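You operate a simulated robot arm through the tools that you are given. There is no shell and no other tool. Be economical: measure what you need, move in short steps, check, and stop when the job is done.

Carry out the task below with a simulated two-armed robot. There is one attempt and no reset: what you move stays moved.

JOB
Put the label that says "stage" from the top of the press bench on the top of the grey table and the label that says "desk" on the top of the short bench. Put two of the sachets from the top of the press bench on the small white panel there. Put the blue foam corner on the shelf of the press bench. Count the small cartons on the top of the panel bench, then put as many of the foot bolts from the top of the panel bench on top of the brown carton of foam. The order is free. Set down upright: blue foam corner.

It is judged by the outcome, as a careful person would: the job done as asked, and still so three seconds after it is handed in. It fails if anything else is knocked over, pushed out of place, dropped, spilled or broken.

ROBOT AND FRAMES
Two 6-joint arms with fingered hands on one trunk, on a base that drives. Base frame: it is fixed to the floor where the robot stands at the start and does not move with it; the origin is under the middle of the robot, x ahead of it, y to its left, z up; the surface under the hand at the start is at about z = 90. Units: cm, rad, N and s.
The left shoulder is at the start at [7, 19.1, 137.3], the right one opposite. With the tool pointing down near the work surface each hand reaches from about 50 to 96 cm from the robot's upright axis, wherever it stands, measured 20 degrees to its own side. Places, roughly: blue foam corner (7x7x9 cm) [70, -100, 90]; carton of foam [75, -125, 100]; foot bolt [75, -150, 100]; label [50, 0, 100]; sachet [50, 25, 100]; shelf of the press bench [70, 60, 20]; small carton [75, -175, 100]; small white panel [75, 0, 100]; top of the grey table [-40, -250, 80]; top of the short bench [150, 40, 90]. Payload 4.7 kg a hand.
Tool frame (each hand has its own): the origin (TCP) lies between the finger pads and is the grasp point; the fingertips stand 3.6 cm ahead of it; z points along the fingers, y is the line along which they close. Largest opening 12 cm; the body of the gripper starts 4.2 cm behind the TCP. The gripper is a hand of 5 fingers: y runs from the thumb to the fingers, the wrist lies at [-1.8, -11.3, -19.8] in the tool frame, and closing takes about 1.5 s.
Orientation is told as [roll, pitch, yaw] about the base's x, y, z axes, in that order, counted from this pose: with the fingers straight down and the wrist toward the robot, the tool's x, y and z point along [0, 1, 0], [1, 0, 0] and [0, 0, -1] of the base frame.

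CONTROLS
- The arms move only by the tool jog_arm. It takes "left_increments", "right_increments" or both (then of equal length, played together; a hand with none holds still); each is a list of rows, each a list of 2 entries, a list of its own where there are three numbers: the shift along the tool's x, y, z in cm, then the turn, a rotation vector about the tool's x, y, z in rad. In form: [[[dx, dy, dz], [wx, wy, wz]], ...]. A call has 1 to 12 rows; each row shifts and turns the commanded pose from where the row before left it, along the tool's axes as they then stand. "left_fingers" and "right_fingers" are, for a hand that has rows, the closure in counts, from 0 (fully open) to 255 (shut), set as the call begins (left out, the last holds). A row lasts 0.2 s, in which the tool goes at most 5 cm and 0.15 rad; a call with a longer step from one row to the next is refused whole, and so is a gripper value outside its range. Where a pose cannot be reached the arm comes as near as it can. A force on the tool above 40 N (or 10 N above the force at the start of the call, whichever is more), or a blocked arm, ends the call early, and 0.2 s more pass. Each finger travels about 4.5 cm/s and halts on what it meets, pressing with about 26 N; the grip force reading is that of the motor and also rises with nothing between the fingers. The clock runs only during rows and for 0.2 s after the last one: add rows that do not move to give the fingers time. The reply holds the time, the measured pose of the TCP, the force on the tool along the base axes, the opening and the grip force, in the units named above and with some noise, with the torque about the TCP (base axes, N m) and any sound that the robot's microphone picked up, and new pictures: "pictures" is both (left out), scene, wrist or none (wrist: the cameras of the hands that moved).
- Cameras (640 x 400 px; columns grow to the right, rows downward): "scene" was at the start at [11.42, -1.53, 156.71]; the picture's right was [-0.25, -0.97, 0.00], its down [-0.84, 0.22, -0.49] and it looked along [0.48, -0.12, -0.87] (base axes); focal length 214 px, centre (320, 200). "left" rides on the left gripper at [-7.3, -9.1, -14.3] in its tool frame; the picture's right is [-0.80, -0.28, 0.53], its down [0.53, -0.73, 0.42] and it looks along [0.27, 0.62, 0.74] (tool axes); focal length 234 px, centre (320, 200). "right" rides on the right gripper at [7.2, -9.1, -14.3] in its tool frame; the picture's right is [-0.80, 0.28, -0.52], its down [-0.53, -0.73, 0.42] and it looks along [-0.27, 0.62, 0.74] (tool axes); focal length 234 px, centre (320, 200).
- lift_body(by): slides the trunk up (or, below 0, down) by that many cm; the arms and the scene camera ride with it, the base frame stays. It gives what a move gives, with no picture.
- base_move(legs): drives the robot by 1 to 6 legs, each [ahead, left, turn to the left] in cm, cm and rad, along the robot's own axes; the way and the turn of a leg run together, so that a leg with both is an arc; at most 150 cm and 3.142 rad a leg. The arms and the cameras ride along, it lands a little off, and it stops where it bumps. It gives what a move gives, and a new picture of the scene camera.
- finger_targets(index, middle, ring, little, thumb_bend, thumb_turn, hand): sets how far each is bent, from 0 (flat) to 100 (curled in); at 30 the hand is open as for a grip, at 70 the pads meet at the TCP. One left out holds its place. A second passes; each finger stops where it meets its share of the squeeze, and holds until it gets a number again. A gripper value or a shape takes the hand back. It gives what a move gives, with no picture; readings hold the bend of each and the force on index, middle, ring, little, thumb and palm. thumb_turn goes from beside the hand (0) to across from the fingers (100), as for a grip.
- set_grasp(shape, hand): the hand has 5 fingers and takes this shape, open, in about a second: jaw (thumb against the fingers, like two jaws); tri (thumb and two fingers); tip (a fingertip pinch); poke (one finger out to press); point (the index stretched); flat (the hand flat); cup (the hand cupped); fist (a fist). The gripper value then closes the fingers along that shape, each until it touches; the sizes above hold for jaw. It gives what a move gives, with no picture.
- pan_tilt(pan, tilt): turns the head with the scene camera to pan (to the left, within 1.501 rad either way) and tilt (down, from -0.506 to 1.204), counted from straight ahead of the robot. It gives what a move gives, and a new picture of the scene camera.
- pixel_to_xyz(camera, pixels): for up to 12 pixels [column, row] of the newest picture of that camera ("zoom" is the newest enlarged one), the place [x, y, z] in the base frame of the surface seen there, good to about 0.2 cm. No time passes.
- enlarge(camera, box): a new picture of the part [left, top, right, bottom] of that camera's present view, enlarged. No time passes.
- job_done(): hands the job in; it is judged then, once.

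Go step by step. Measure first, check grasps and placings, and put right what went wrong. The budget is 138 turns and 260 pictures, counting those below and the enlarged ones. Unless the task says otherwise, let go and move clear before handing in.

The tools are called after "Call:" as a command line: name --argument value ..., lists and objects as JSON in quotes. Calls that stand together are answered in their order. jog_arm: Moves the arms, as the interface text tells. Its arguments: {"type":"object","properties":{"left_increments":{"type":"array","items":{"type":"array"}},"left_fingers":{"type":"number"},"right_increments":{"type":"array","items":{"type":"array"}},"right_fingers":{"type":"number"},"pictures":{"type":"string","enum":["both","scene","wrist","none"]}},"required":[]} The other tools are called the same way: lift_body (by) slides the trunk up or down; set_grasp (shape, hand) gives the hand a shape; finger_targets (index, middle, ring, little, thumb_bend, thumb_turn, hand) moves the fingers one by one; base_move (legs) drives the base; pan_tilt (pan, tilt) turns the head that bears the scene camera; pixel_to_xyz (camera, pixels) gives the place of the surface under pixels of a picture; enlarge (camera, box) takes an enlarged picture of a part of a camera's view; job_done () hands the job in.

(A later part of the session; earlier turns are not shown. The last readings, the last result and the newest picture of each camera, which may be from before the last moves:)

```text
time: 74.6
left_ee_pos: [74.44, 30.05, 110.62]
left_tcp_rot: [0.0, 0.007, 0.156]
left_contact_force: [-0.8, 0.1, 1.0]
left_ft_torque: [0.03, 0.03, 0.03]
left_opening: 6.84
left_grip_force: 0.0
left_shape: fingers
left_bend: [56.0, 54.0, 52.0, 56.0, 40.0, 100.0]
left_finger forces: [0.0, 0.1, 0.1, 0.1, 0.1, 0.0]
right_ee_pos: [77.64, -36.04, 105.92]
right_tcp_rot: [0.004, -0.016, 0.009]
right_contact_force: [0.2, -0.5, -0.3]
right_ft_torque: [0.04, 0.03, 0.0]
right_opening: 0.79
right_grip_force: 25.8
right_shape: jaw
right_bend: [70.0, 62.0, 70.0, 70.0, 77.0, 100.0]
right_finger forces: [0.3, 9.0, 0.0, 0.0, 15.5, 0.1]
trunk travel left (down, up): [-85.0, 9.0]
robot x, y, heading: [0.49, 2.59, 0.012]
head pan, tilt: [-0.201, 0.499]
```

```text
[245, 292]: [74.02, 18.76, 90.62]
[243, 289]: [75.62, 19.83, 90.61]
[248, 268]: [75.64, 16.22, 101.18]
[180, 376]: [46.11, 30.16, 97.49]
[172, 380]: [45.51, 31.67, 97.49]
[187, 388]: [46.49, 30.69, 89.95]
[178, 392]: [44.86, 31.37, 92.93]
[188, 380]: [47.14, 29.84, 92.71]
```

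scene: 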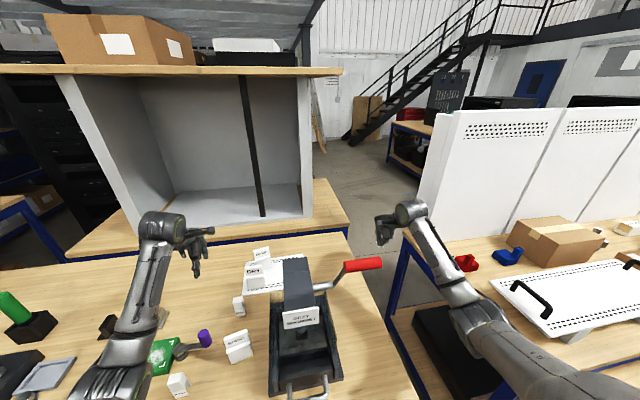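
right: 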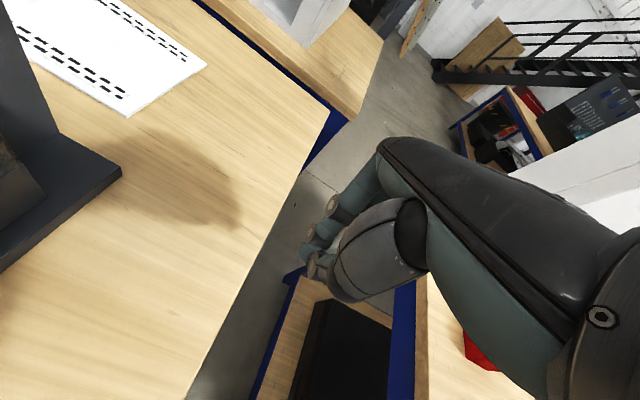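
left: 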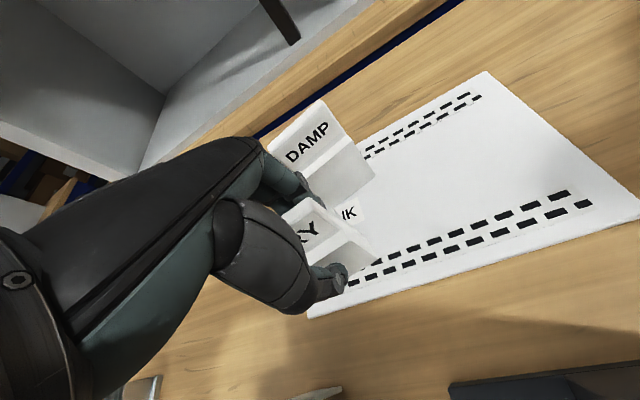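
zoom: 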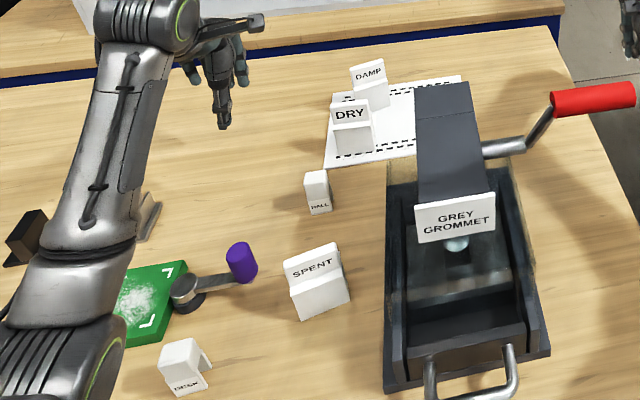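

Both sachets stand on the panel and nothing else was disturbed. Now for DESK: straighten the right arm ahead, shift left 6 and back 22.

Call:
jog_arm --right_increments '[[[0, 4.5, 0], [0, 0, 0]], [[0, 4.5, 0], [0, 0, 0]], [[0, 0, 0], [0, 0, 0]]]' --left_increments '[[[0, 0, -3], [0, 0, 0]], [[0, 0, 0], [0, 0, 0]], [[0, 0, 0], [0, 0, 0]]]' --left_fingers 0 --pictures "none"

Call:
base_move --legs '[[0, 6, 0], [-26, 0, 0]]'

```text
time: 75.4
left_ee_pos: [74.24, 30.05, 113.78]
left_tcp_rot: [0.001, 0.006, 0.158]
left_contact_force: [0.3, -0.3, 0.3]
left_ft_torque: [0.02, -0.01, -0.03]
left_opening: 11.97
left_grip_force: 0.0
left_shape: jaw
left_bend: [30.0, 30.0, 30.0, 30.0, 30.0, 98.0]
left_finger forces: [0.0, 0.0, 0.0, 0.1, 0.0, 0.1]
right_ee_pos: [86.54, -35.99, 106.16]
right_tcp_rot: [0.004, -0.021, 0.01]
right_contact_force: [-0.3, 0.3, 0.0]
right_ft_torque: [0.01, -0.04, 0.0]
right_opening: 0.83
right_grip_force: 26.1
right_shape: jaw
right_bend: [70.0, 62.0, 70.0, 70.0, 77.0, 100.0]
right_finger forces: [0.3, 9.0, 0.0, 0.0, 15.7, 0.0]
trunk travel left (down, up): [-85.0, 9.0]
robot x, y, heading: [0.49, 2.69, 0.016]
head pan, tilt: [-0.201, 0.499]
```

```text
time: 77.8
left_ee_pos: [49.04, 35.73, 113.69]
left_tcp_rot: [-0.001, 0.01, 0.155]
left_contact_force: [0.5, 0.3, 0.0]
left_ft_torque: [-0.03, -0.02, -0.01]
left_opening: 11.97
left_grip_force: 0.0
left_shape: jaw
left_bend: [30.0, 30.0, 30.0, 30.0, 30.0, 98.0]
left_finger forces: [0.0, 0.0, 0.0, 0.1, 0.1, 0.1]
right_ee_pos: [61.05, -30.45, 106.07]
right_tcp_rot: [0.003, -0.016, 0.007]
right_contact_force: [0.7, 0.5, 0.0]
right_ft_torque: [0.02, 0.07, 0.01]
right_opening: 0.79
right_grip_force: 25.8
right_shape: jaw
right_bend: [70.0, 62.0, 70.0, 70.0, 77.0, 100.0]
right_finger forces: [0.3, 9.0, 0.0, 0.0, 15.7, 0.1]
trunk travel left (down, up): [-85.0, 9.0]
robot x, y, heading: [-25.18, 8.29, 0.01]
head pan, tilt: [-0.201, 0.499]
```

scene: 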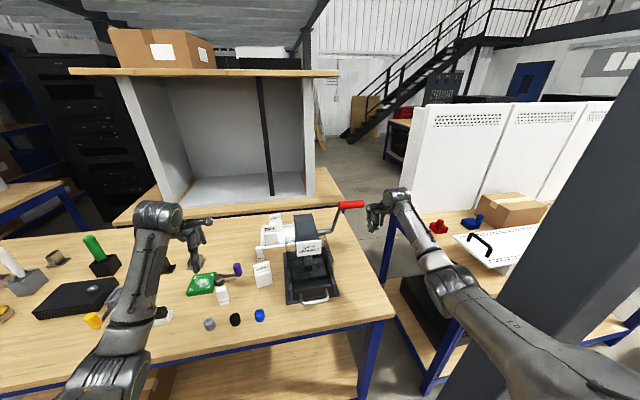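

Left hand is near DESK now; look with its camera.

Call:
enlarge --camera "left" --box '[240, 160, 560, 360]'

Call:
enlarge --camera "scene" --box '[180, 250, 280, 320]'

Call:
pixel_to_xyz --camera "zoom" --pixels '[[240, 200], [290, 200], [260, 210], [270, 240], [300, 250], [240, 220]]'

```text
2.00 times, centred on (400, 260) of left
```

zoom: 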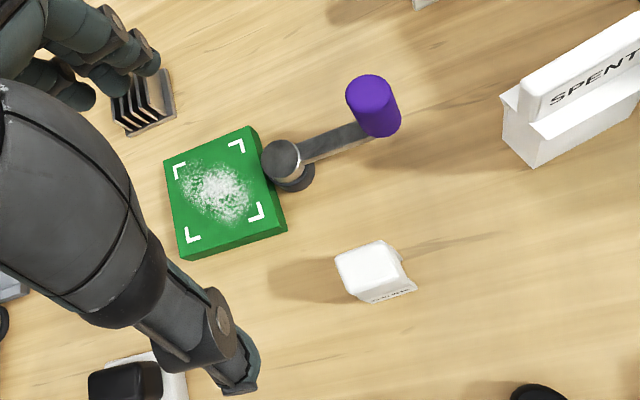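

```text
5.71 times, centred on (230, 285) of scene
```

zoom: 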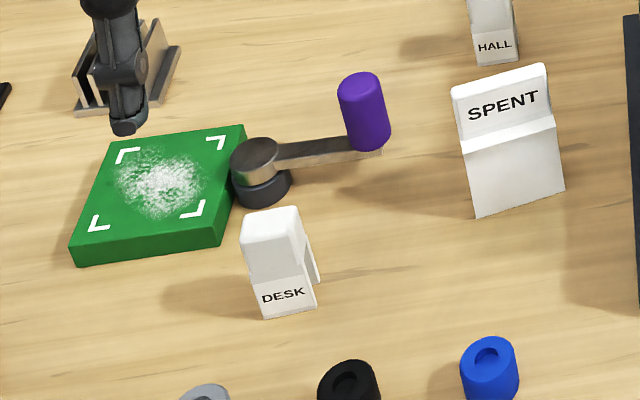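

```text
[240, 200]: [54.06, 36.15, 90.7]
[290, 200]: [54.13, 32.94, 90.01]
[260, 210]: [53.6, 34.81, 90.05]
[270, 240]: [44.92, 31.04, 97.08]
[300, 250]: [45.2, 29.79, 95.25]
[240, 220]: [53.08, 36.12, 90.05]
```

Call:
pixel_to_xyz --camera "left" --pixels '[[410, 290], [425, 282], [434, 288], [438, 296], [416, 303], [428, 309], [446, 304], [422, 292]]'

Call:
enlarge --camera "left" --box '[390, 260, 470, 330]'

```text
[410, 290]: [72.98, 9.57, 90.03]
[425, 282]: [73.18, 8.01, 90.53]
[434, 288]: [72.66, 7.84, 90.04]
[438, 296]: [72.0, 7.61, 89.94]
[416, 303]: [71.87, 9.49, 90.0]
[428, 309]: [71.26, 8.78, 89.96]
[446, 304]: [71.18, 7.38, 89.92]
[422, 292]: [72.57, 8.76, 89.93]
```

```text
5.71 times, centred on (430, 295) of left
```

zoom: 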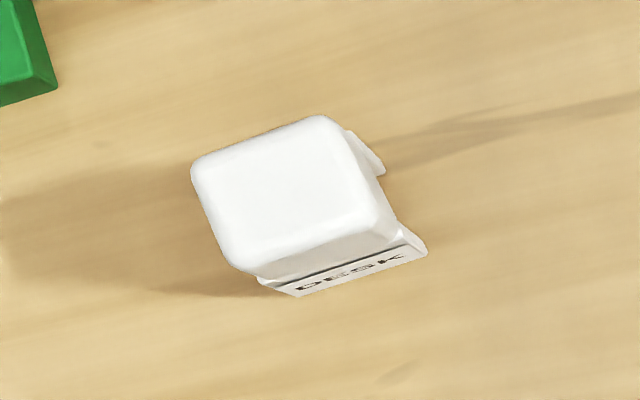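

Call:
pixel_to_xyz --camera "zoom" --pixels '[[200, 175], [325, 125], [380, 220], [250, 255], [285, 285], [410, 250], [285, 190]]'

```text
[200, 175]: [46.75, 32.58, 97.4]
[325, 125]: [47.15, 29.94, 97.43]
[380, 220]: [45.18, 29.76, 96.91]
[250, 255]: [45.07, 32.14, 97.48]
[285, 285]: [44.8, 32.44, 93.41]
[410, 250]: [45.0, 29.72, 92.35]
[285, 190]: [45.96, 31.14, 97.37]
```

DESK: centre [46.0,31.1], yaw ≈0.155 – matches the hand. Narrow fingers and come down partway.

Call:
jog_arm --left_increments '[[[-2.05, -1.8, 0], [0, 0, 0]], [[-2.05, -1.8, 0], [0, 0, 0]], [[0, 0, 3], [0, 0, 0]], [[0, 0, 3], [0, 0, 0]], [[0, 0, 3], [0, 0, 0]], [[0, 0, 0], [0, 0, 0]]]' --left_fingers 120 --pictures "wrist"

Call:
enlarge --camera "left" --box '[240, 180, 480, 330]'

Call:
enlarge --camera "scene" --box '[180, 240, 280, 320]'

```text
time: 79.2
left_ee_pos: [45.99, 30.95, 104.78]
left_tcp_rot: [0.001, 0.007, 0.152]
left_contact_force: [-0.5, 0.0, 0.2]
left_ft_torque: [-0.01, 0.03, 0.0]
left_opening: 6.39
left_grip_force: 0.0
left_shape: jaw
left_bend: [74.0, 44.0, 41.0, 40.0, 69.0, 100.0]
left_finger forces: [0.0, 0.0, 0.0, 0.0, 0.1, 0.0]
right_ee_pos: [60.99, -30.38, 106.13]
right_tcp_rot: [0.003, -0.017, 0.004]
right_contact_force: [1.0, 0.0, -0.1]
right_ft_torque: [-0.02, 0.0, -0.02]
right_opening: 0.81
right_grip_force: 25.8
right_shape: jaw
right_bend: [70.0, 62.0, 70.0, 70.0, 77.0, 100.0]
right_finger forces: [0.4, 8.9, 0.0, 0.0, 15.7, 0.1]
trunk travel left (down, up): [-85.0, 9.0]
robot x, y, heading: [-24.79, 8.0, 0.009]
head pan, tilt: [-0.201, 0.499]
```

left: 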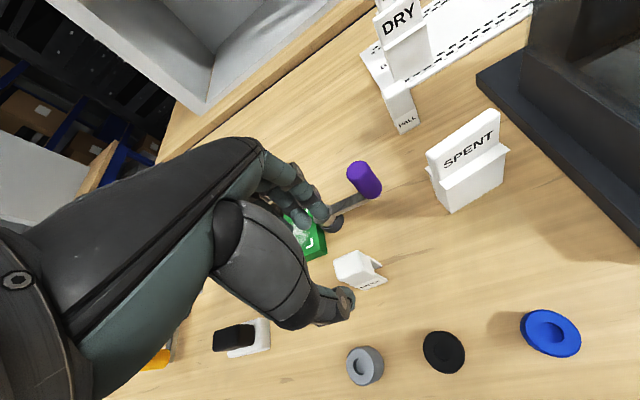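

```text
2.67 times, centred on (360, 255) of left
```

zoom: 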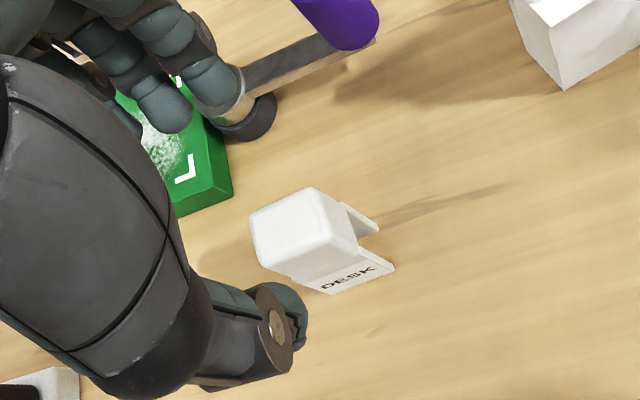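

```text
5.00 times, centred on (230, 280) of scene
```

zoom: 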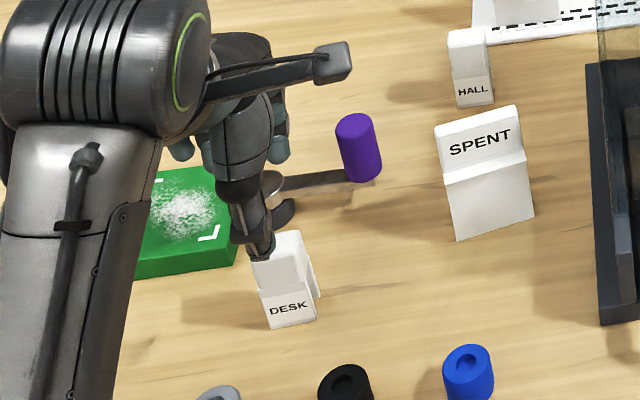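

Call:
pixel_to_xyz --camera "left" --pixels '[[322, 217], [315, 208], [302, 218], [280, 205], [345, 295], [345, 310], [330, 200], [335, 222]]'

```text
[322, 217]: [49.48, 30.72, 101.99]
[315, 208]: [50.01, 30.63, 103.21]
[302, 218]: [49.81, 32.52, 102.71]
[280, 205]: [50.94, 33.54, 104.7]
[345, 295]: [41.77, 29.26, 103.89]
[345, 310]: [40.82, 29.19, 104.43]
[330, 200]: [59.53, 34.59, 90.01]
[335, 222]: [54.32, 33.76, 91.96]
```

Finger at x≈49.5 and thumb at x≈42 straddle the label (44.8–47.4). Lower to z 96.

Call:
jog_arm --left_increments '[[[0.5, 0, 2.8], [0, 0, 0]], [[0, 0, 3], [0, 0, 0]], [[0, 0, 2], [0, 0, 0]], [[0, 0, 1], [0, 0, 0]], [[0, 0, 0], [0, 0, 0]]]' --pictures "wrist"

Call:
enlarge --camera "left" --box '[240, 180, 480, 330]'

```text
time: 80.4
left_ee_pos: [45.68, 31.56, 95.86]
left_tcp_rot: [0.0, 0.004, 0.154]
left_contact_force: [0.1, 0.5, -0.1]
left_ft_torque: [-0.04, 0.05, 0.0]
left_opening: 6.39
left_grip_force: 0.0
left_shape: jaw
left_bend: [74.0, 44.0, 41.0, 40.0, 69.0, 100.0]
left_finger forces: [0.1, 0.0, 0.0, 0.0, 0.1, 0.0]
right_ee_pos: [60.91, -30.38, 106.02]
right_tcp_rot: [0.003, -0.018, 0.006]
right_contact_force: [-0.5, -0.6, 0.5]
right_ft_torque: [0.01, -0.01, 0.01]
right_opening: 0.79
right_grip_force: 25.9
right_shape: jaw
right_bend: [70.0, 62.0, 70.0, 70.0, 77.0, 100.0]
right_finger forces: [0.3, 9.0, 0.1, 0.0, 15.6, 0.0]
trunk travel left (down, up): [-85.0, 9.0]
robot x, y, heading: [-25.32, 8.12, 0.011]
head pan, tilt: [-0.201, 0.499]
```

left: 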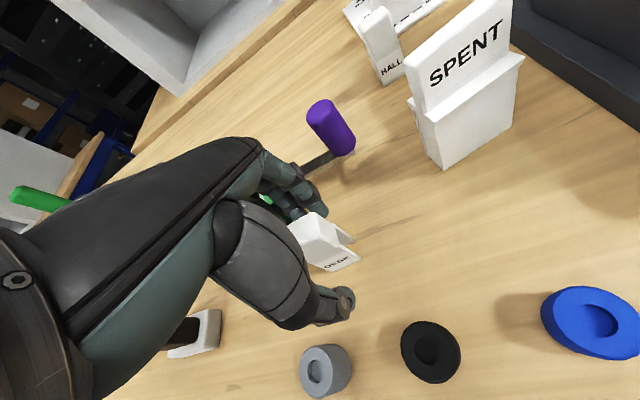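

```text
2.67 times, centred on (360, 255) of left
```

zoom: 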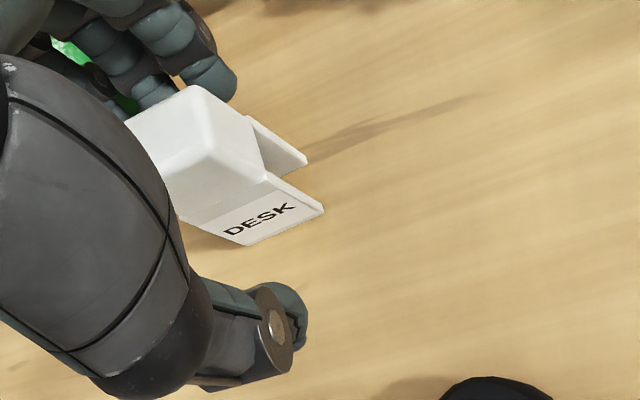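

Between the fingers; close and lift.

Call:
jog_arm --left_increments '[[[0, 0, 0], [0, 0, 0]], [[0, 0, 0], [0, 0, 0]], [[0, 0, 0], [0, 0, 0]], [[0, 0, 0], [0, 0, 0]], [[0, 0, 0], [0, 0, 0]], [[0, 0, 0], [0, 0, 0]], [[0, 0, -2], [0, 0, 0]], [[0, 0, -3], [0, 0, 0]], [[0, 0, -4], [0, 0, 0]], [[0, 0, -4], [0, 0, 0]], [[0, 0, 0], [0, 0, 0]]]' --left_fingers 230

Call:
enlarge --camera "scene" --box '[160, 210, 300, 320]'

```text
time: 82.8
left_ee_pos: [45.77, 31.51, 108.94]
left_tcp_rot: [0.0, 0.009, 0.155]
left_contact_force: [-0.8, 0.6, -0.2]
left_ft_torque: [0.01, -0.01, 0.01]
left_opening: 1.81
left_grip_force: 26.1
left_shape: jaw
left_bend: [72.0, 62.0, 67.0, 66.0, 75.0, 100.0]
left_finger forces: [14.2, 8.1, 0.0, 0.0, 22.2, 0.0]
right_ee_pos: [60.98, -30.49, 106.13]
right_tcp_rot: [0.005, -0.019, 0.007]
right_contact_force: [-0.1, -0.3, -0.3]
right_ft_torque: [0.01, 0.01, 0.01]
right_opening: 0.78
right_grip_force: 25.8
right_shape: jaw
right_bend: [70.0, 62.0, 70.0, 70.0, 77.0, 100.0]
right_finger forces: [0.2, 8.9, 0.0, 0.0, 15.7, 0.0]
trunk travel left (down, up): [-85.0, 9.0]
robot x, y, heading: [-24.94, 7.8, 0.014]
head pan, tilt: [-0.201, 0.499]
```

scene: 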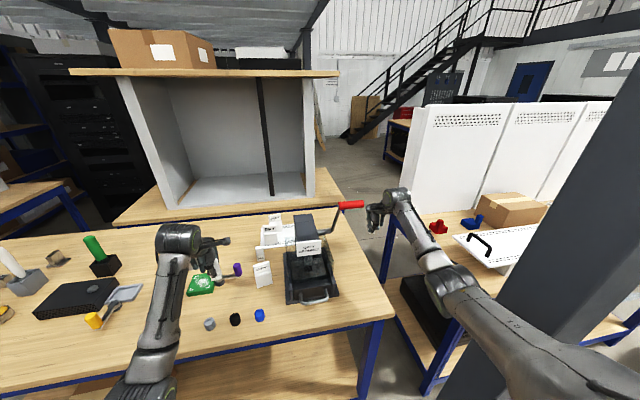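
left: 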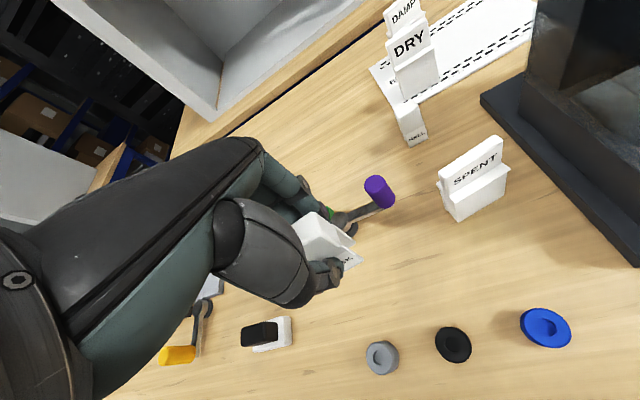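

```text
3.64 times, centred on (230, 265) of scene
```

zoom: 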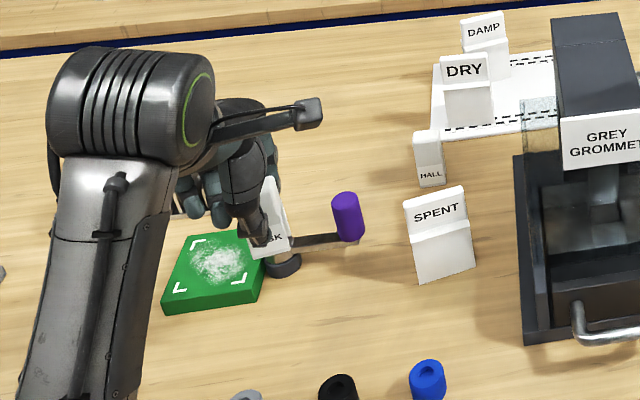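

DESK is held (index 14, thumb 22 N). Now see how far the short bench's near strip is.

Call:
pixel_to_xyz --camera "scene" --pixels '[[118, 223], [200, 211], [300, 200], [332, 182], [322, 172], [160, 205], [310, 185], [345, 205], [150, 190], [250, 203]]'

Call:
enlarge --camera "scene" --box '[90, 150, 370, 250]'

Call:
pan_tilt --pan 0.9 --tilt 0.4

```text
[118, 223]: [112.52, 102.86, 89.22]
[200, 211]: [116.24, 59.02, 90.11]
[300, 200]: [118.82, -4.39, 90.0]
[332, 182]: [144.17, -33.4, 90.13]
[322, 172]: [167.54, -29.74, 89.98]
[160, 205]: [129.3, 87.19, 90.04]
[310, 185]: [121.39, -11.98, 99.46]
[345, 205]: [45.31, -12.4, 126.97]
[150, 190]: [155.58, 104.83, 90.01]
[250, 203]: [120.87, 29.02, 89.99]
```

```text
2.29 times, centred on (230, 200) of scene
```

zoom: 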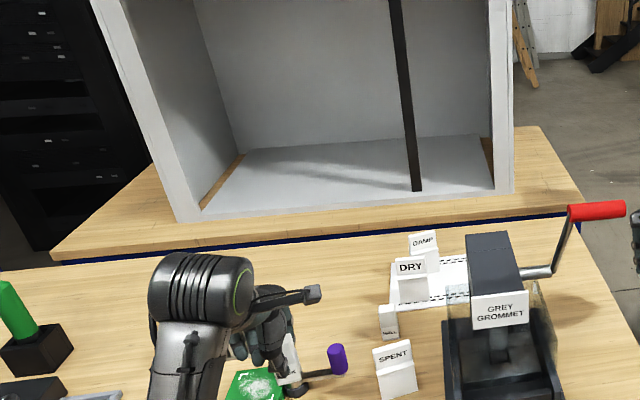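

```text
time: 84.1
left_ee_pos: [45.85, 31.56, 108.79]
left_tcp_rot: [-0.002, 0.006, 0.154]
left_contact_force: [0.2, 0.0, -0.3]
left_ft_torque: [-0.03, -0.01, 0.01]
left_opening: 1.8
left_grip_force: 26.4
left_shape: jaw
left_bend: [72.0, 62.0, 67.0, 66.0, 75.0, 100.0]
left_finger forces: [14.2, 8.0, 0.0, 0.0, 22.2, 0.0]
right_ee_pos: [60.91, -30.4, 106.14]
right_tcp_rot: [0.005, -0.017, 0.007]
right_contact_force: [0.9, 1.3, -0.3]
right_ft_torque: [-0.02, -0.01, 0.02]
right_opening: 0.82
right_grip_force: 26.3
right_shape: jaw
right_bend: [70.0, 62.0, 70.0, 70.0, 77.0, 100.0]
right_finger forces: [0.3, 9.0, 0.0, 0.0, 15.7, 0.0]
trunk travel left (down, up): [-85.0, 9.0]
robot x, y, heading: [-25.42, 8.22, 0.011]
head pan, tilt: [0.901, 0.4]
```

scene: 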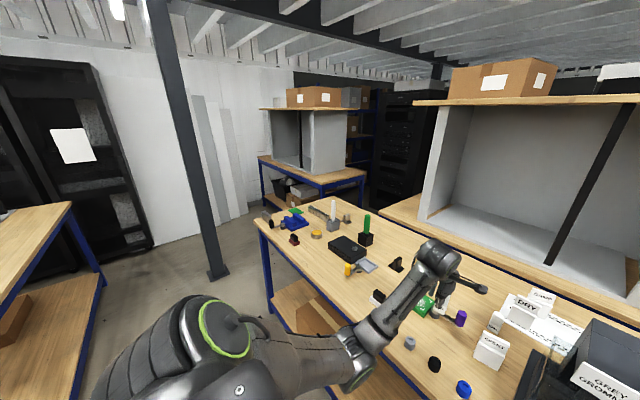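

Short bench top runs x 112→170, y -35→104, cabinet starting x≈121; too far from the front. I'll measure the left side as a possible stand.

Call:
pixel_to_xyz --camera "scene" --pixels '[[258, 222], [290, 208], [340, 200], [385, 208], [262, 163], [320, 184], [365, 172], [210, 275], [240, 250], [375, 200], [300, 280], [105, 270]]'

Call:
enlarge --camera "scene" --box '[240, 130, 440, 270]'

```text
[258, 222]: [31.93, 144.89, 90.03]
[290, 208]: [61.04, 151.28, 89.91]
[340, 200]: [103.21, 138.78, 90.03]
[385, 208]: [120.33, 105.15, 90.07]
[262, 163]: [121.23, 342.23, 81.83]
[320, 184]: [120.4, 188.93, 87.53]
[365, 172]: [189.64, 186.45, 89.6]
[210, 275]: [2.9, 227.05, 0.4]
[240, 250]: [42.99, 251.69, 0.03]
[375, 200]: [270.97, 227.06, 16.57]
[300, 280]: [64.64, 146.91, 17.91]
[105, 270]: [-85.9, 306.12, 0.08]
```

```text
2.86 times, centred on (340, 200) of scene
```

zoom: 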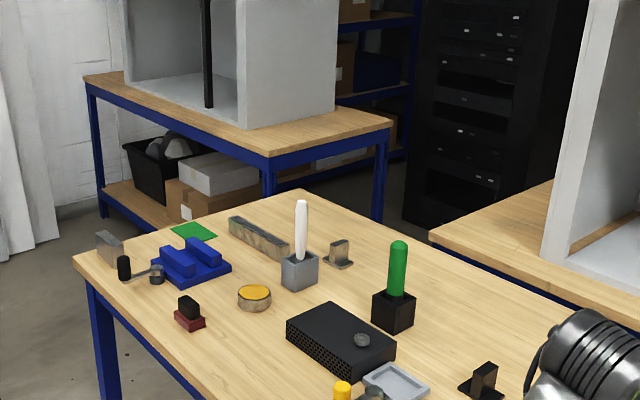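

The press bench's left side is too tight. I'll place STAGE on the grey table first and scout the way round the right. Raise the hands a bit, back up well clear of the column, then look right.

Call:
base_move --legs '[[-65, 0, 0]]'

Call:
pan_tilt --pan -1.4 --tilt 0.4

Call:
pixel_to_xyz --camera "scene" --pixels '[[250, 150], [320, 150], [400, 160], [300, 200], [400, 220], [500, 220], [600, 250], [200, 180], [150, 200], [100, 200], [450, 170], [550, 180]]'

```text
time: 87.8
left_ee_pos: [-18.9, 30.35, 108.98]
left_tcp_rot: [0.0, 0.007, 0.145]
left_contact_force: [0.1, -0.2, 0.6]
left_ft_torque: [0.03, 0.0, -0.01]
left_opening: 1.84
left_grip_force: 26.8
left_shape: jaw
left_bend: [72.0, 62.0, 67.0, 66.0, 75.0, 100.0]
left_finger forces: [14.2, 8.1, 0.1, 0.0, 22.3, 0.0]
right_ee_pos: [-4.43, -31.71, 105.97]
right_tcp_rot: [0.006, -0.017, -0.003]
right_contact_force: [0.0, -0.4, -0.8]
right_ft_torque: [-0.04, -0.01, -0.01]
right_opening: 0.8
right_grip_force: 26.7
right_shape: jaw
right_bend: [70.0, 62.0, 70.0, 70.0, 77.0, 100.0]
right_finger forces: [0.3, 9.0, 0.1, 0.1, 15.7, 0.0]
trunk travel left (down, up): [-85.0, 9.0]
robot x, y, heading: [-90.16, 7.6, -0.001]
head pan, tilt: [0.901, 0.4]
```

scene: 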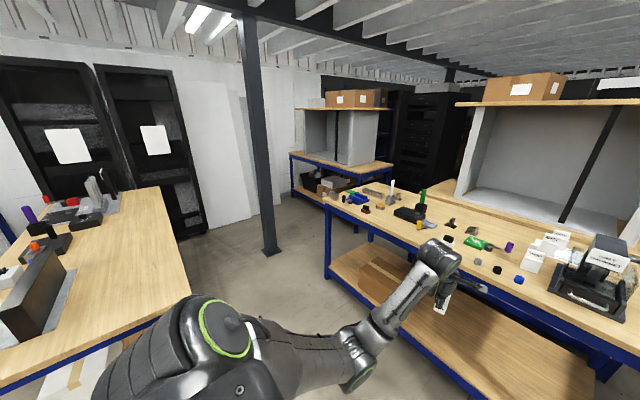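

```text
time: 89.9
left_ee_pos: [-19.05, 30.43, 108.91]
left_tcp_rot: [-0.001, 0.007, 0.144]
left_contact_force: [0.6, 0.1, 0.1]
left_ft_torque: [-0.01, 0.03, 0.0]
left_opening: 1.82
left_grip_force: 26.2
left_shape: jaw
left_bend: [72.0, 62.0, 67.0, 66.0, 75.0, 100.0]
left_finger forces: [14.3, 8.0, 0.1, 0.0, 22.2, 0.1]
right_ee_pos: [-4.62, -31.71, 106.1]
right_tcp_rot: [0.006, -0.018, -0.005]
right_contact_force: [0.2, -0.9, -0.5]
right_ft_torque: [0.04, -0.01, 0.01]
right_opening: 0.79
right_grip_force: 25.6
right_shape: jaw
right_bend: [70.0, 62.0, 70.0, 70.0, 77.0, 100.0]
right_finger forces: [0.2, 9.0, 0.1, 0.0, 15.7, 0.1]
trunk travel left (down, up): [-85.0, 9.0]
robot x, y, heading: [-90.24, 8.0, 0.006]
head pan, tilt: [-1.4, 0.4]
```

scene: 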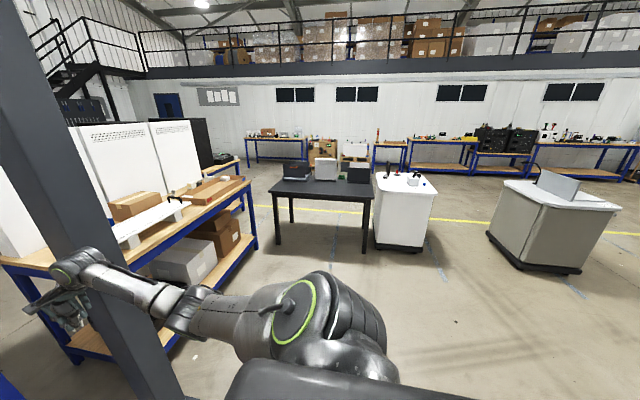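

```text
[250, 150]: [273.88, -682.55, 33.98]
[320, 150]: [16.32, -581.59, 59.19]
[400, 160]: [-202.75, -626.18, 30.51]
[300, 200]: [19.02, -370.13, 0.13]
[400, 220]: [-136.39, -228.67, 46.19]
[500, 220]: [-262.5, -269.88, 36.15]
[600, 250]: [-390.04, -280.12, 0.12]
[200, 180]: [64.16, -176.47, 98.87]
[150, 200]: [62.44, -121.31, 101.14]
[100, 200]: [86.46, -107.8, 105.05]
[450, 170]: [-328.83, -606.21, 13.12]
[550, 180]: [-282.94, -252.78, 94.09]
```

Open floor on the right. Measure the dark-grey table and surroundings.

Call:
pixel_to_xyz --camera "scene" --pixels '[[275, 190], [367, 196], [290, 180], [360, 181], [320, 190], [240, 188], [215, 165], [232, 162], [250, 245], [280, 240], [270, 250], [310, 235]]'

Call:
enlarge --camera "scene" --box '[180, 110, 460, 270]'

```text
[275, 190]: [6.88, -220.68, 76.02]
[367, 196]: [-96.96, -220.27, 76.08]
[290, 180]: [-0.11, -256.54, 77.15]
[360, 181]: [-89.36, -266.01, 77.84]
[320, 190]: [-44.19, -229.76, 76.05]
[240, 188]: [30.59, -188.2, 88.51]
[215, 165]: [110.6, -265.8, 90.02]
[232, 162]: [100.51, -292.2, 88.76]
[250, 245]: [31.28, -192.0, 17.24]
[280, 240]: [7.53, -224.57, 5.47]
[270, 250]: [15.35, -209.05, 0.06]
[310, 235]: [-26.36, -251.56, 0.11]
```

```text
2.29 times, centred on (320, 190) of scene
```

zoom: 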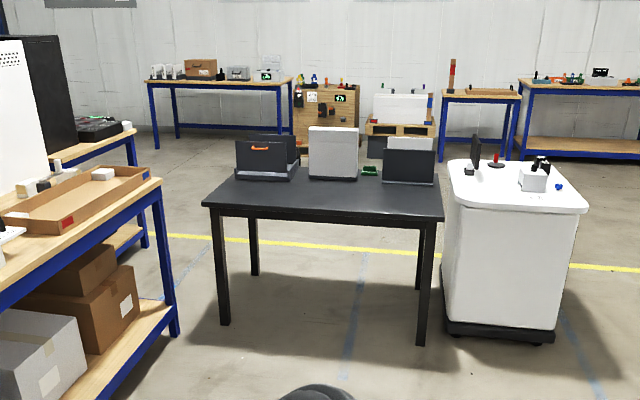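

The grey table top is x −98..8, near edge y −219, z 76, free at the front. Turn right and drive towards it.

Call:
base_move --legs '[[0, 0, -1.571], [60, 0, 0], [60, 35, 0]]'

Call:
pan_tilt --pan 0.0 --tilt 0.5

```text
time: 100.7
left_ee_pos: [-26.66, -181.6, 109.01]
left_tcp_rot: [0.001, 0.006, -1.396]
left_contact_force: [0.7, 0.5, 0.0]
left_ft_torque: [0.04, 0.02, -0.03]
left_opening: 1.83
left_grip_force: 26.3
left_shape: jaw
left_bend: [72.0, 62.0, 67.0, 66.0, 75.0, 100.0]
left_finger forces: [14.2, 7.9, 0.0, 0.0, 21.9, 0.0]
right_ee_pos: [-88.32, -198.03, 106.07]
right_tcp_rot: [0.006, -0.017, -1.544]
right_contact_force: [0.5, 0.7, -0.2]
right_ft_torque: [0.0, -0.02, 0.01]
right_opening: 0.79
right_grip_force: 26.4
right_shape: jaw
right_bend: [70.0, 62.0, 70.0, 70.0, 77.0, 100.0]
right_finger forces: [0.4, 8.4, 0.0, 0.0, 14.9, 0.0]
trunk travel left (down, up): [-85.0, 9.0]
robot x, y, heading: [-51.7, -111.24, -1.538]
head pan, tilt: [-1.4, 0.4]
```

scene: 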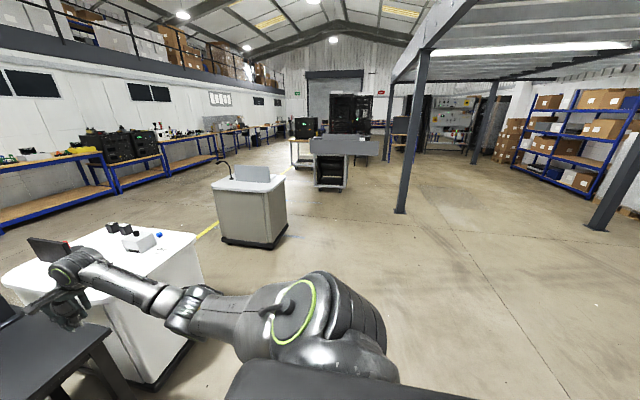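

```text
time: 102.2
left_ee_pos: [-26.65, -181.69, 108.79]
left_tcp_rot: [0.0, 0.007, -1.398]
left_contact_force: [0.2, 0.0, -0.4]
left_ft_torque: [0.02, -0.02, -0.02]
left_opening: 1.83
left_grip_force: 26.3
left_shape: jaw
left_bend: [72.0, 62.0, 67.0, 66.0, 75.0, 100.0]
left_finger forces: [14.1, 7.8, 0.1, 0.0, 21.8, 0.0]
right_ee_pos: [-88.46, -198.13, 106.11]
right_tcp_rot: [0.005, -0.016, -1.544]
right_contact_force: [-0.4, -0.2, -0.6]
right_ft_torque: [0.01, 0.02, 0.02]
right_opening: 0.77
right_grip_force: 26.0
right_shape: jaw
right_bend: [70.0, 62.0, 70.0, 70.0, 77.0, 100.0]
right_finger forces: [0.4, 8.3, 0.0, 0.0, 14.9, 0.1]
trunk travel left (down, up): [-85.0, 9.0]
robot x, y, heading: [-51.43, -111.1, -1.536]
head pan, tilt: [0.0, 0.499]
```

scene: 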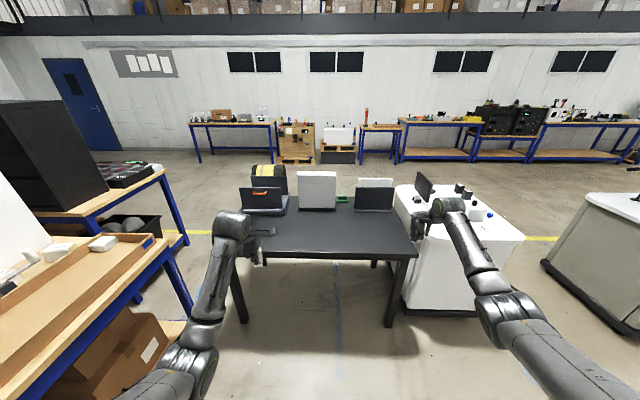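

Clear view; the table front is free. Raise left hand, shift right hand 14 left, drive ahead 29, lower trunk in steps.

Call:
jog_arm --left_increments '[[[0, 0, -4], [0, 0, 0]], [[0, 0, -4], [0, 0, 0]], [[0, 0, -4], [0, 0, 0]], [[0, 0, 0], [0, 0, 0]], [[0, 0, 0], [0, 0, 0]]]' --right_increments '[[[3.5, 0, 0], [0, 0, 0]], [[3.5, 0, 0], [0, 0, 0]], [[3.5, 0, 0], [0, 0, 0]], [[3.5, 0, 0], [0, 0, 0]], [[0, 0, 0], [0, 0, 0]]]' --pictures "none"

Call:
base_move --legs '[[33, 0, 0]]'

Call:
lift_body --by -19

Call:
enlarge --camera "right" --box '[0, 0, 640, 400]'

```text
time: 103.4
left_ee_pos: [-26.33, -183.38, 119.72]
left_tcp_rot: [0.0, 0.003, -1.398]
left_contact_force: [-0.8, 0.9, -0.5]
left_ft_torque: [0.02, 0.0, -0.01]
left_opening: 1.82
left_grip_force: 26.0
left_shape: jaw
left_bend: [72.0, 62.0, 67.0, 66.0, 75.0, 100.0]
left_finger forces: [14.0, 7.7, 0.1, 0.0, 22.0, 0.0]
left hand out of reach, approached as far as the arm can: row 3
right_ee_pos: [-74.58, -197.68, 106.35]
right_tcp_rot: [0.007, -0.016, -1.545]
right_contact_force: [-1.2, -0.1, 0.0]
right_ft_torque: [0.0, 0.03, 0.03]
right_opening: 0.78
right_grip_force: 26.1
right_shape: jaw
right_bend: [70.0, 62.0, 70.0, 70.0, 77.0, 100.0]
right_finger forces: [0.5, 8.3, 0.0, 0.0, 14.8, 0.0]
trunk travel left (down, up): [-85.0, 9.0]
robot x, y, heading: [-51.41, -110.97, -1.538]
head pan, tilt: [0.0, 0.499]
```

```text
time: 105.6
left_ee_pos: [-24.89, -216.73, 119.78]
left_tcp_rot: [-0.002, 0.005, -1.392]
left_contact_force: [-0.3, -0.5, 0.2]
left_ft_torque: [0.01, 0.0, -0.04]
left_opening: 1.83
left_grip_force: 25.9
left_shape: jaw
left_bend: [72.0, 62.0, 67.0, 66.0, 75.0, 100.0]
left_finger forces: [14.1, 7.8, 0.1, 0.0, 21.9, 0.0]
right_ee_pos: [-72.93, -231.3, 106.3]
right_tcp_rot: [0.006, -0.018, -1.541]
right_contact_force: [1.0, 1.1, 0.1]
right_ft_torque: [0.01, -0.01, 0.01]
right_opening: 0.8
right_grip_force: 26.2
right_shape: jaw
right_bend: [70.0, 62.0, 70.0, 70.0, 77.0, 100.0]
right_finger forces: [0.5, 8.3, 0.0, 0.1, 14.9, 0.0]
trunk travel left (down, up): [-85.0, 9.0]
robot x, y, heading: [-50.18, -144.69, -1.538]
head pan, tilt: [0.0, 0.499]
```

scene: 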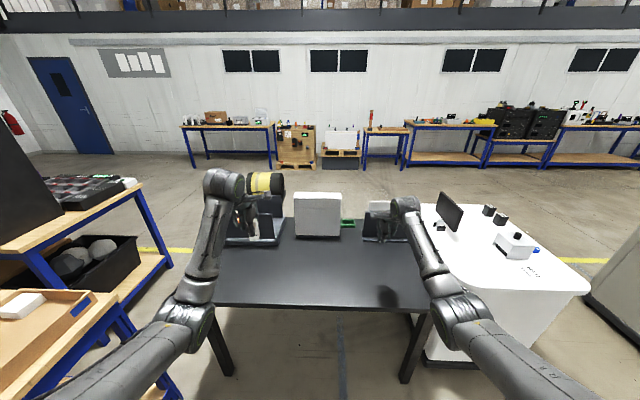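

```text
time: 107.7
left_ee_pos: [-24.79, -216.88, 100.69]
left_tcp_rot: [0.0, 0.006, -1.392]
left_contact_force: [-0.1, 1.0, 0.1]
left_ft_torque: [-0.02, 0.02, 0.03]
left_opening: 1.8
left_grip_force: 26.0
left_shape: jaw
left_bend: [72.0, 62.0, 67.0, 66.0, 75.0, 100.0]
left_finger forces: [14.1, 7.8, 0.1, 0.0, 21.9, 0.1]
right_ee_pos: [-72.9, -231.33, 87.29]
right_tcp_rot: [0.004, -0.017, -1.54]
right_contact_force: [0.9, 0.4, 0.3]
right_ft_torque: [-0.03, 0.01, -0.01]
right_opening: 0.8
right_grip_force: 26.2
right_shape: jaw
right_bend: [70.0, 62.0, 70.0, 70.0, 77.0, 100.0]
right_finger forces: [0.4, 8.2, 0.0, 0.0, 14.9, 0.0]
trunk travel left (down, up): [-66.0, 28.0]
robot x, y, heading: [-50.31, -144.65, -1.536]
head pan, tilt: [0.0, 0.499]
```

```text
1.00 times, centred on (320, 200) of right (not enlarged: the box is as wide or as high as the picture)
```

zoom: 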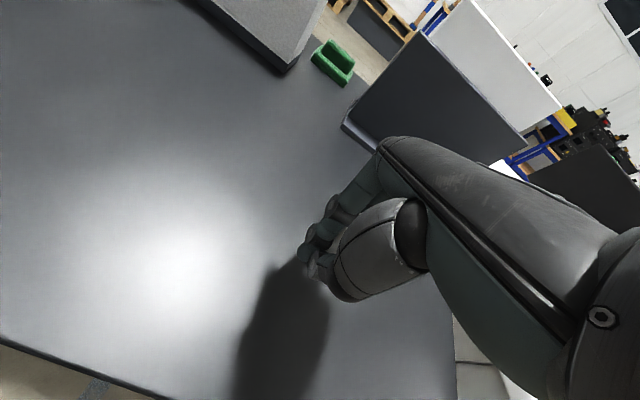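

Over free table. Lower the last 5 cm and feel for contact.

Call:
lift_body --by -4.6

Call:
jog_arm --right_increments '[[[0, 0, 0.3], [0, 0, 0]], [[0, 0, 0.3], [0, 0, 0]], [[0, 0, 0.2], [0, 0, 0]], [[0, 0, 0], [0, 0, 0]]]' --pictures "wrist"

Call:
enlarge --camera "scene" --box '[340, 170, 460, 260]'

```text
time: 108.5
left_ee_pos: [-24.93, -216.77, 96.15]
left_tcp_rot: [0.0, 0.004, -1.394]
left_contact_force: [0.0, -0.5, -0.4]
left_ft_torque: [-0.02, -0.01, -0.01]
left_opening: 1.82
left_grip_force: 25.2
left_shape: jaw
left_bend: [72.0, 62.0, 67.0, 66.0, 75.0, 100.0]
left_finger forces: [14.2, 7.8, 0.0, 0.1, 21.8, 0.1]
right_ee_pos: [-72.95, -231.18, 82.8]
right_tcp_rot: [0.006, -0.018, -1.54]
right_contact_force: [0.6, 0.4, -0.8]
right_ft_torque: [-0.04, 0.02, 0.0]
right_opening: 0.79
right_grip_force: 25.6
right_shape: jaw
right_bend: [70.0, 62.0, 70.0, 70.0, 77.0, 100.0]
right_finger forces: [0.4, 8.3, 0.0, 0.0, 14.9, 0.0]
trunk travel left (down, up): [-61.4, 32.6]
robot x, y, heading: [-50.18, -144.54, -1.538]
head pan, tilt: [0.0, 0.499]
```

```text
time: 109.5
left_ee_pos: [-24.99, -216.93, 96.05]
left_tcp_rot: [-0.001, 0.004, -1.392]
left_contact_force: [-0.9, -0.1, -0.8]
left_ft_torque: [-0.02, -0.06, 0.02]
left_opening: 1.82
left_grip_force: 25.2
left_shape: jaw
left_bend: [72.0, 62.0, 67.0, 66.0, 75.0, 100.0]
left_finger forces: [14.0, 7.8, 0.0, 0.1, 21.9, 0.0]
right_ee_pos: [-72.92, -231.17, 81.77]
right_tcp_rot: [0.002, -0.018, -1.538]
right_contact_force: [0.8, -0.3, -1.0]
right_ft_torque: [0.0, -0.02, 0.04]
right_opening: 0.8
right_grip_force: 26.0
right_shape: jaw
right_bend: [70.0, 62.0, 70.0, 70.0, 77.0, 100.0]
right_finger forces: [0.4, 8.2, 0.0, 0.0, 14.9, 0.0]
trunk travel left (down, up): [-61.4, 32.6]
robot x, y, heading: [-50.26, -144.9, -1.534]
head pan, tilt: [0.0, 0.499]
```

right: 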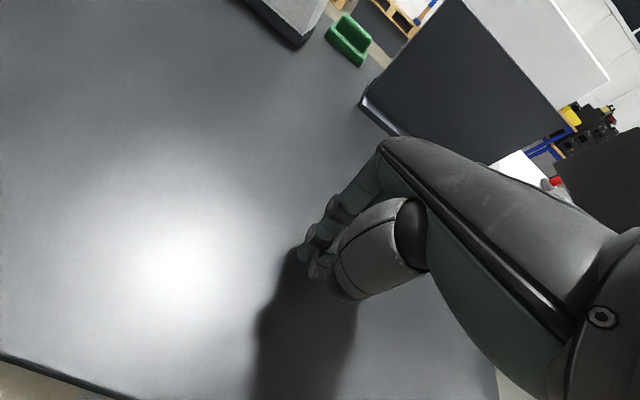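

```text
4.44 times, centred on (400, 215) of scene
```

zoom: 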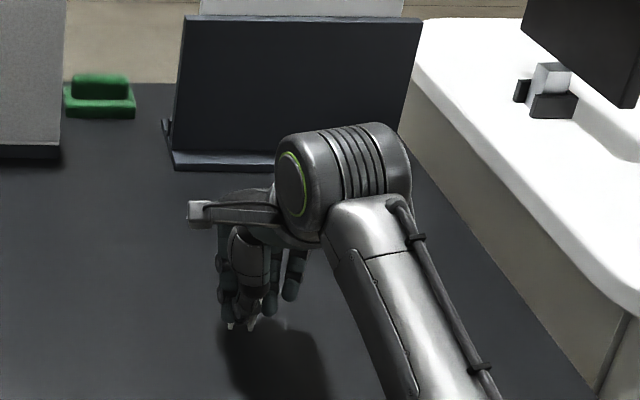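

Call:
pixel_to_xyz --camera "zoom" --pixels '[[230, 327], [251, 325], [230, 323], [251, 320], [230, 335], [253, 333]]'

Call:
enlarge --camera "scene" --box '[370, 215, 410, 250]'

```text
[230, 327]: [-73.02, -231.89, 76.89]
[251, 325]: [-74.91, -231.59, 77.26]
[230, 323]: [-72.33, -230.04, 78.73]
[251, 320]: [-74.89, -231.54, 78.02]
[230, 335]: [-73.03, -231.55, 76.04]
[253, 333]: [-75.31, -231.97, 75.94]
```

```text
11.43 times, centred on (390, 232) of scene
```

zoom: 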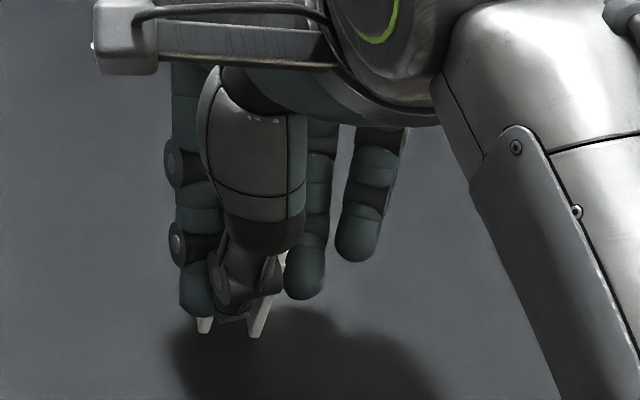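

Legs are within ~0.3 cm of the table. Lower slightly and open.

Call:
jog_arm --right_increments '[[[0, 0, 0.15], [0, 0, 0]], [[0, 0, 0.15], [0, 0, 0]], [[0, 0, 0], [0, 0, 0]]]' --pictures "none"

Call:
jog_arm --right_increments '[[[0, 0, 0], [0, 0, 0]], [[0, 0, 0], [0, 0, 0]], [[0, 0, 0], [0, 0, 0]], [[0, 0, 0], [0, 0, 0]], [[0, 0, 0], [0, 0, 0]], [[0, 0, 0], [0, 0, 0]]]' --right_fingers 40 --pictures "wrist"

```text
time: 110.3
left_ee_pos: [-24.93, -216.86, 96.04]
left_tcp_rot: [0.0, 0.005, -1.393]
left_contact_force: [-0.4, 0.2, -0.5]
left_ft_torque: [0.0, -0.02, 0.04]
left_opening: 1.82
left_grip_force: 26.1
left_shape: jaw
left_bend: [72.0, 62.0, 67.0, 66.0, 75.0, 100.0]
left_finger forces: [14.1, 7.8, 0.0, 0.0, 21.9, 0.0]
right_ee_pos: [-73.03, -231.29, 81.5]
right_tcp_rot: [0.005, -0.018, -1.539]
right_contact_force: [0.2, -0.6, -1.0]
right_ft_torque: [0.01, 0.03, 0.01]
right_opening: 0.79
right_grip_force: 26.2
right_shape: jaw
right_bend: [70.0, 62.0, 70.0, 70.0, 77.0, 100.0]
right_finger forces: [0.4, 8.3, 0.0, 0.1, 14.9, 0.0]
trunk travel left (down, up): [-61.4, 32.6]
robot x, y, heading: [-50.6, -144.97, -1.536]
head pan, tilt: [0.0, 0.499]
```

```text
time: 111.7
left_ee_pos: [-24.94, -216.85, 96.11]
left_tcp_rot: [-0.002, 0.006, -1.392]
left_contact_force: [0.2, 0.2, -0.3]
left_ft_torque: [-0.01, -0.02, 0.0]
left_opening: 1.79
left_grip_force: 25.9
left_shape: jaw
left_bend: [72.0, 62.0, 67.0, 66.0, 75.0, 100.0]
left_finger forces: [14.1, 7.9, 0.1, 0.1, 22.0, 0.0]
right_ee_pos: [-72.95, -231.28, 81.71]
right_tcp_rot: [0.004, -0.017, -1.539]
right_contact_force: [1.1, 0.3, 0.7]
right_ft_torque: [-0.03, 0.0, -0.01]
right_opening: 10.1
right_grip_force: 0.1
right_shape: jaw
right_bend: [26.0, 33.0, 32.0, 32.0, 48.0, 99.0]
right_finger forces: [0.0, 3.5, 0.0, 0.0, 0.0, 0.0]
trunk travel left (down, up): [-61.4, 32.6]
robot x, y, heading: [-50.13, -144.71, -1.534]
head pan, tilt: [0.0, 0.499]
```

right: 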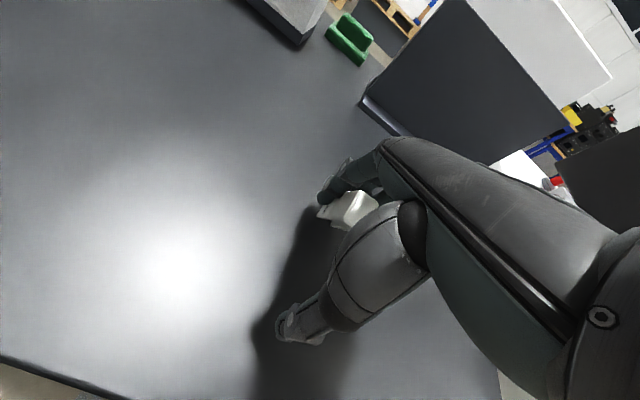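

The label seems to be by the fingers (middle reads 3.5 N). Look closer.

Call:
enlarge --camera "right" --box '[260, 140, 420, 250]'

Call:
enlarge --camera "scene" --box '[370, 215, 410, 250]'

Call:
pixel_to_xyz --camera "right" --pixels '[[345, 208], [360, 200], [330, 212], [338, 222], [372, 205], [320, 215]]'

```text
3.64 times, centred on (340, 195) of right
```

zoom: 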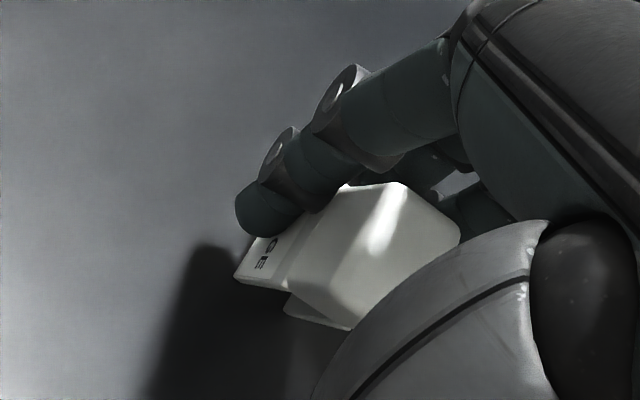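

```text
11.43 times, centred on (390, 232) of scene
```

zoom: 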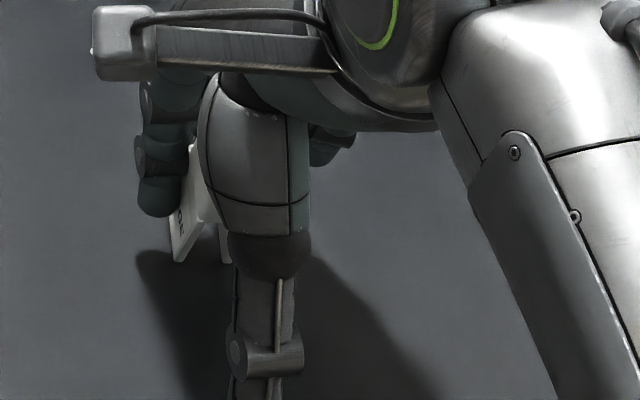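

```text
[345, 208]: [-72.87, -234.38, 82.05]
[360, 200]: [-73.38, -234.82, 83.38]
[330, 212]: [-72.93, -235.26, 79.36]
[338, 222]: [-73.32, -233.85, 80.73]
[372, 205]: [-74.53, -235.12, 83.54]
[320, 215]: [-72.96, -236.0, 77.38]
```

STAGE stands on the table but is wedged against index/middle (dragged to y≈-235). Straighten the index and middle to free it.

Call:
finger_targets --hand "right" --index 5

Call:
enlarge --camera "right" --box '[260, 140, 420, 250]'

```text
time: 112.7
left_ee_pos: [-24.94, -216.93, 96.03]
left_tcp_rot: [-0.001, 0.005, -1.393]
left_contact_force: [-0.5, 0.1, 0.1]
left_ft_torque: [-0.01, 0.05, 0.01]
left_opening: 1.79
left_grip_force: 25.8
left_shape: jaw
left_bend: [72.0, 62.0, 67.0, 66.0, 75.0, 100.0]
left_finger forces: [14.1, 7.7, 0.0, 0.0, 21.9, 0.0]
right_ee_pos: [-72.98, -231.24, 81.62]
right_tcp_rot: [0.004, -0.018, -1.541]
right_contact_force: [0.6, 0.0, 0.1]
right_ft_torque: [0.0, 0.01, -0.01]
right_opening: 15.55
right_grip_force: 1.8
right_shape: fingers
right_bend: [5.0, 33.0, 32.0, 32.0, 48.0, 99.0]
right_finger forces: [0.0, 3.6, 0.0, 0.0, 0.0, 0.0]
trunk travel left (down, up): [-61.4, 32.6]
robot x, y, heading: [-50.36, -144.71, -1.538]
head pan, tilt: [0.0, 0.499]
```

```text
3.64 times, centred on (340, 195) of right
```

zoom: 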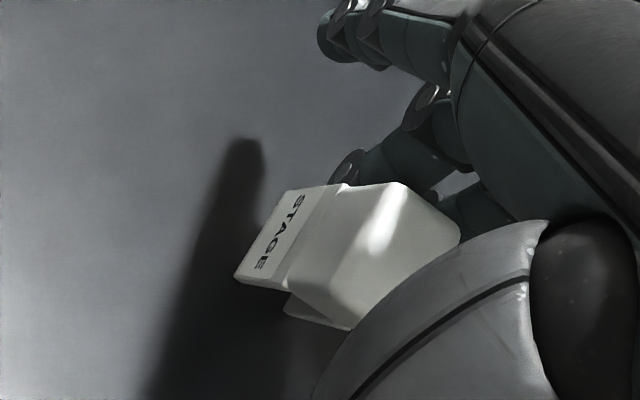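

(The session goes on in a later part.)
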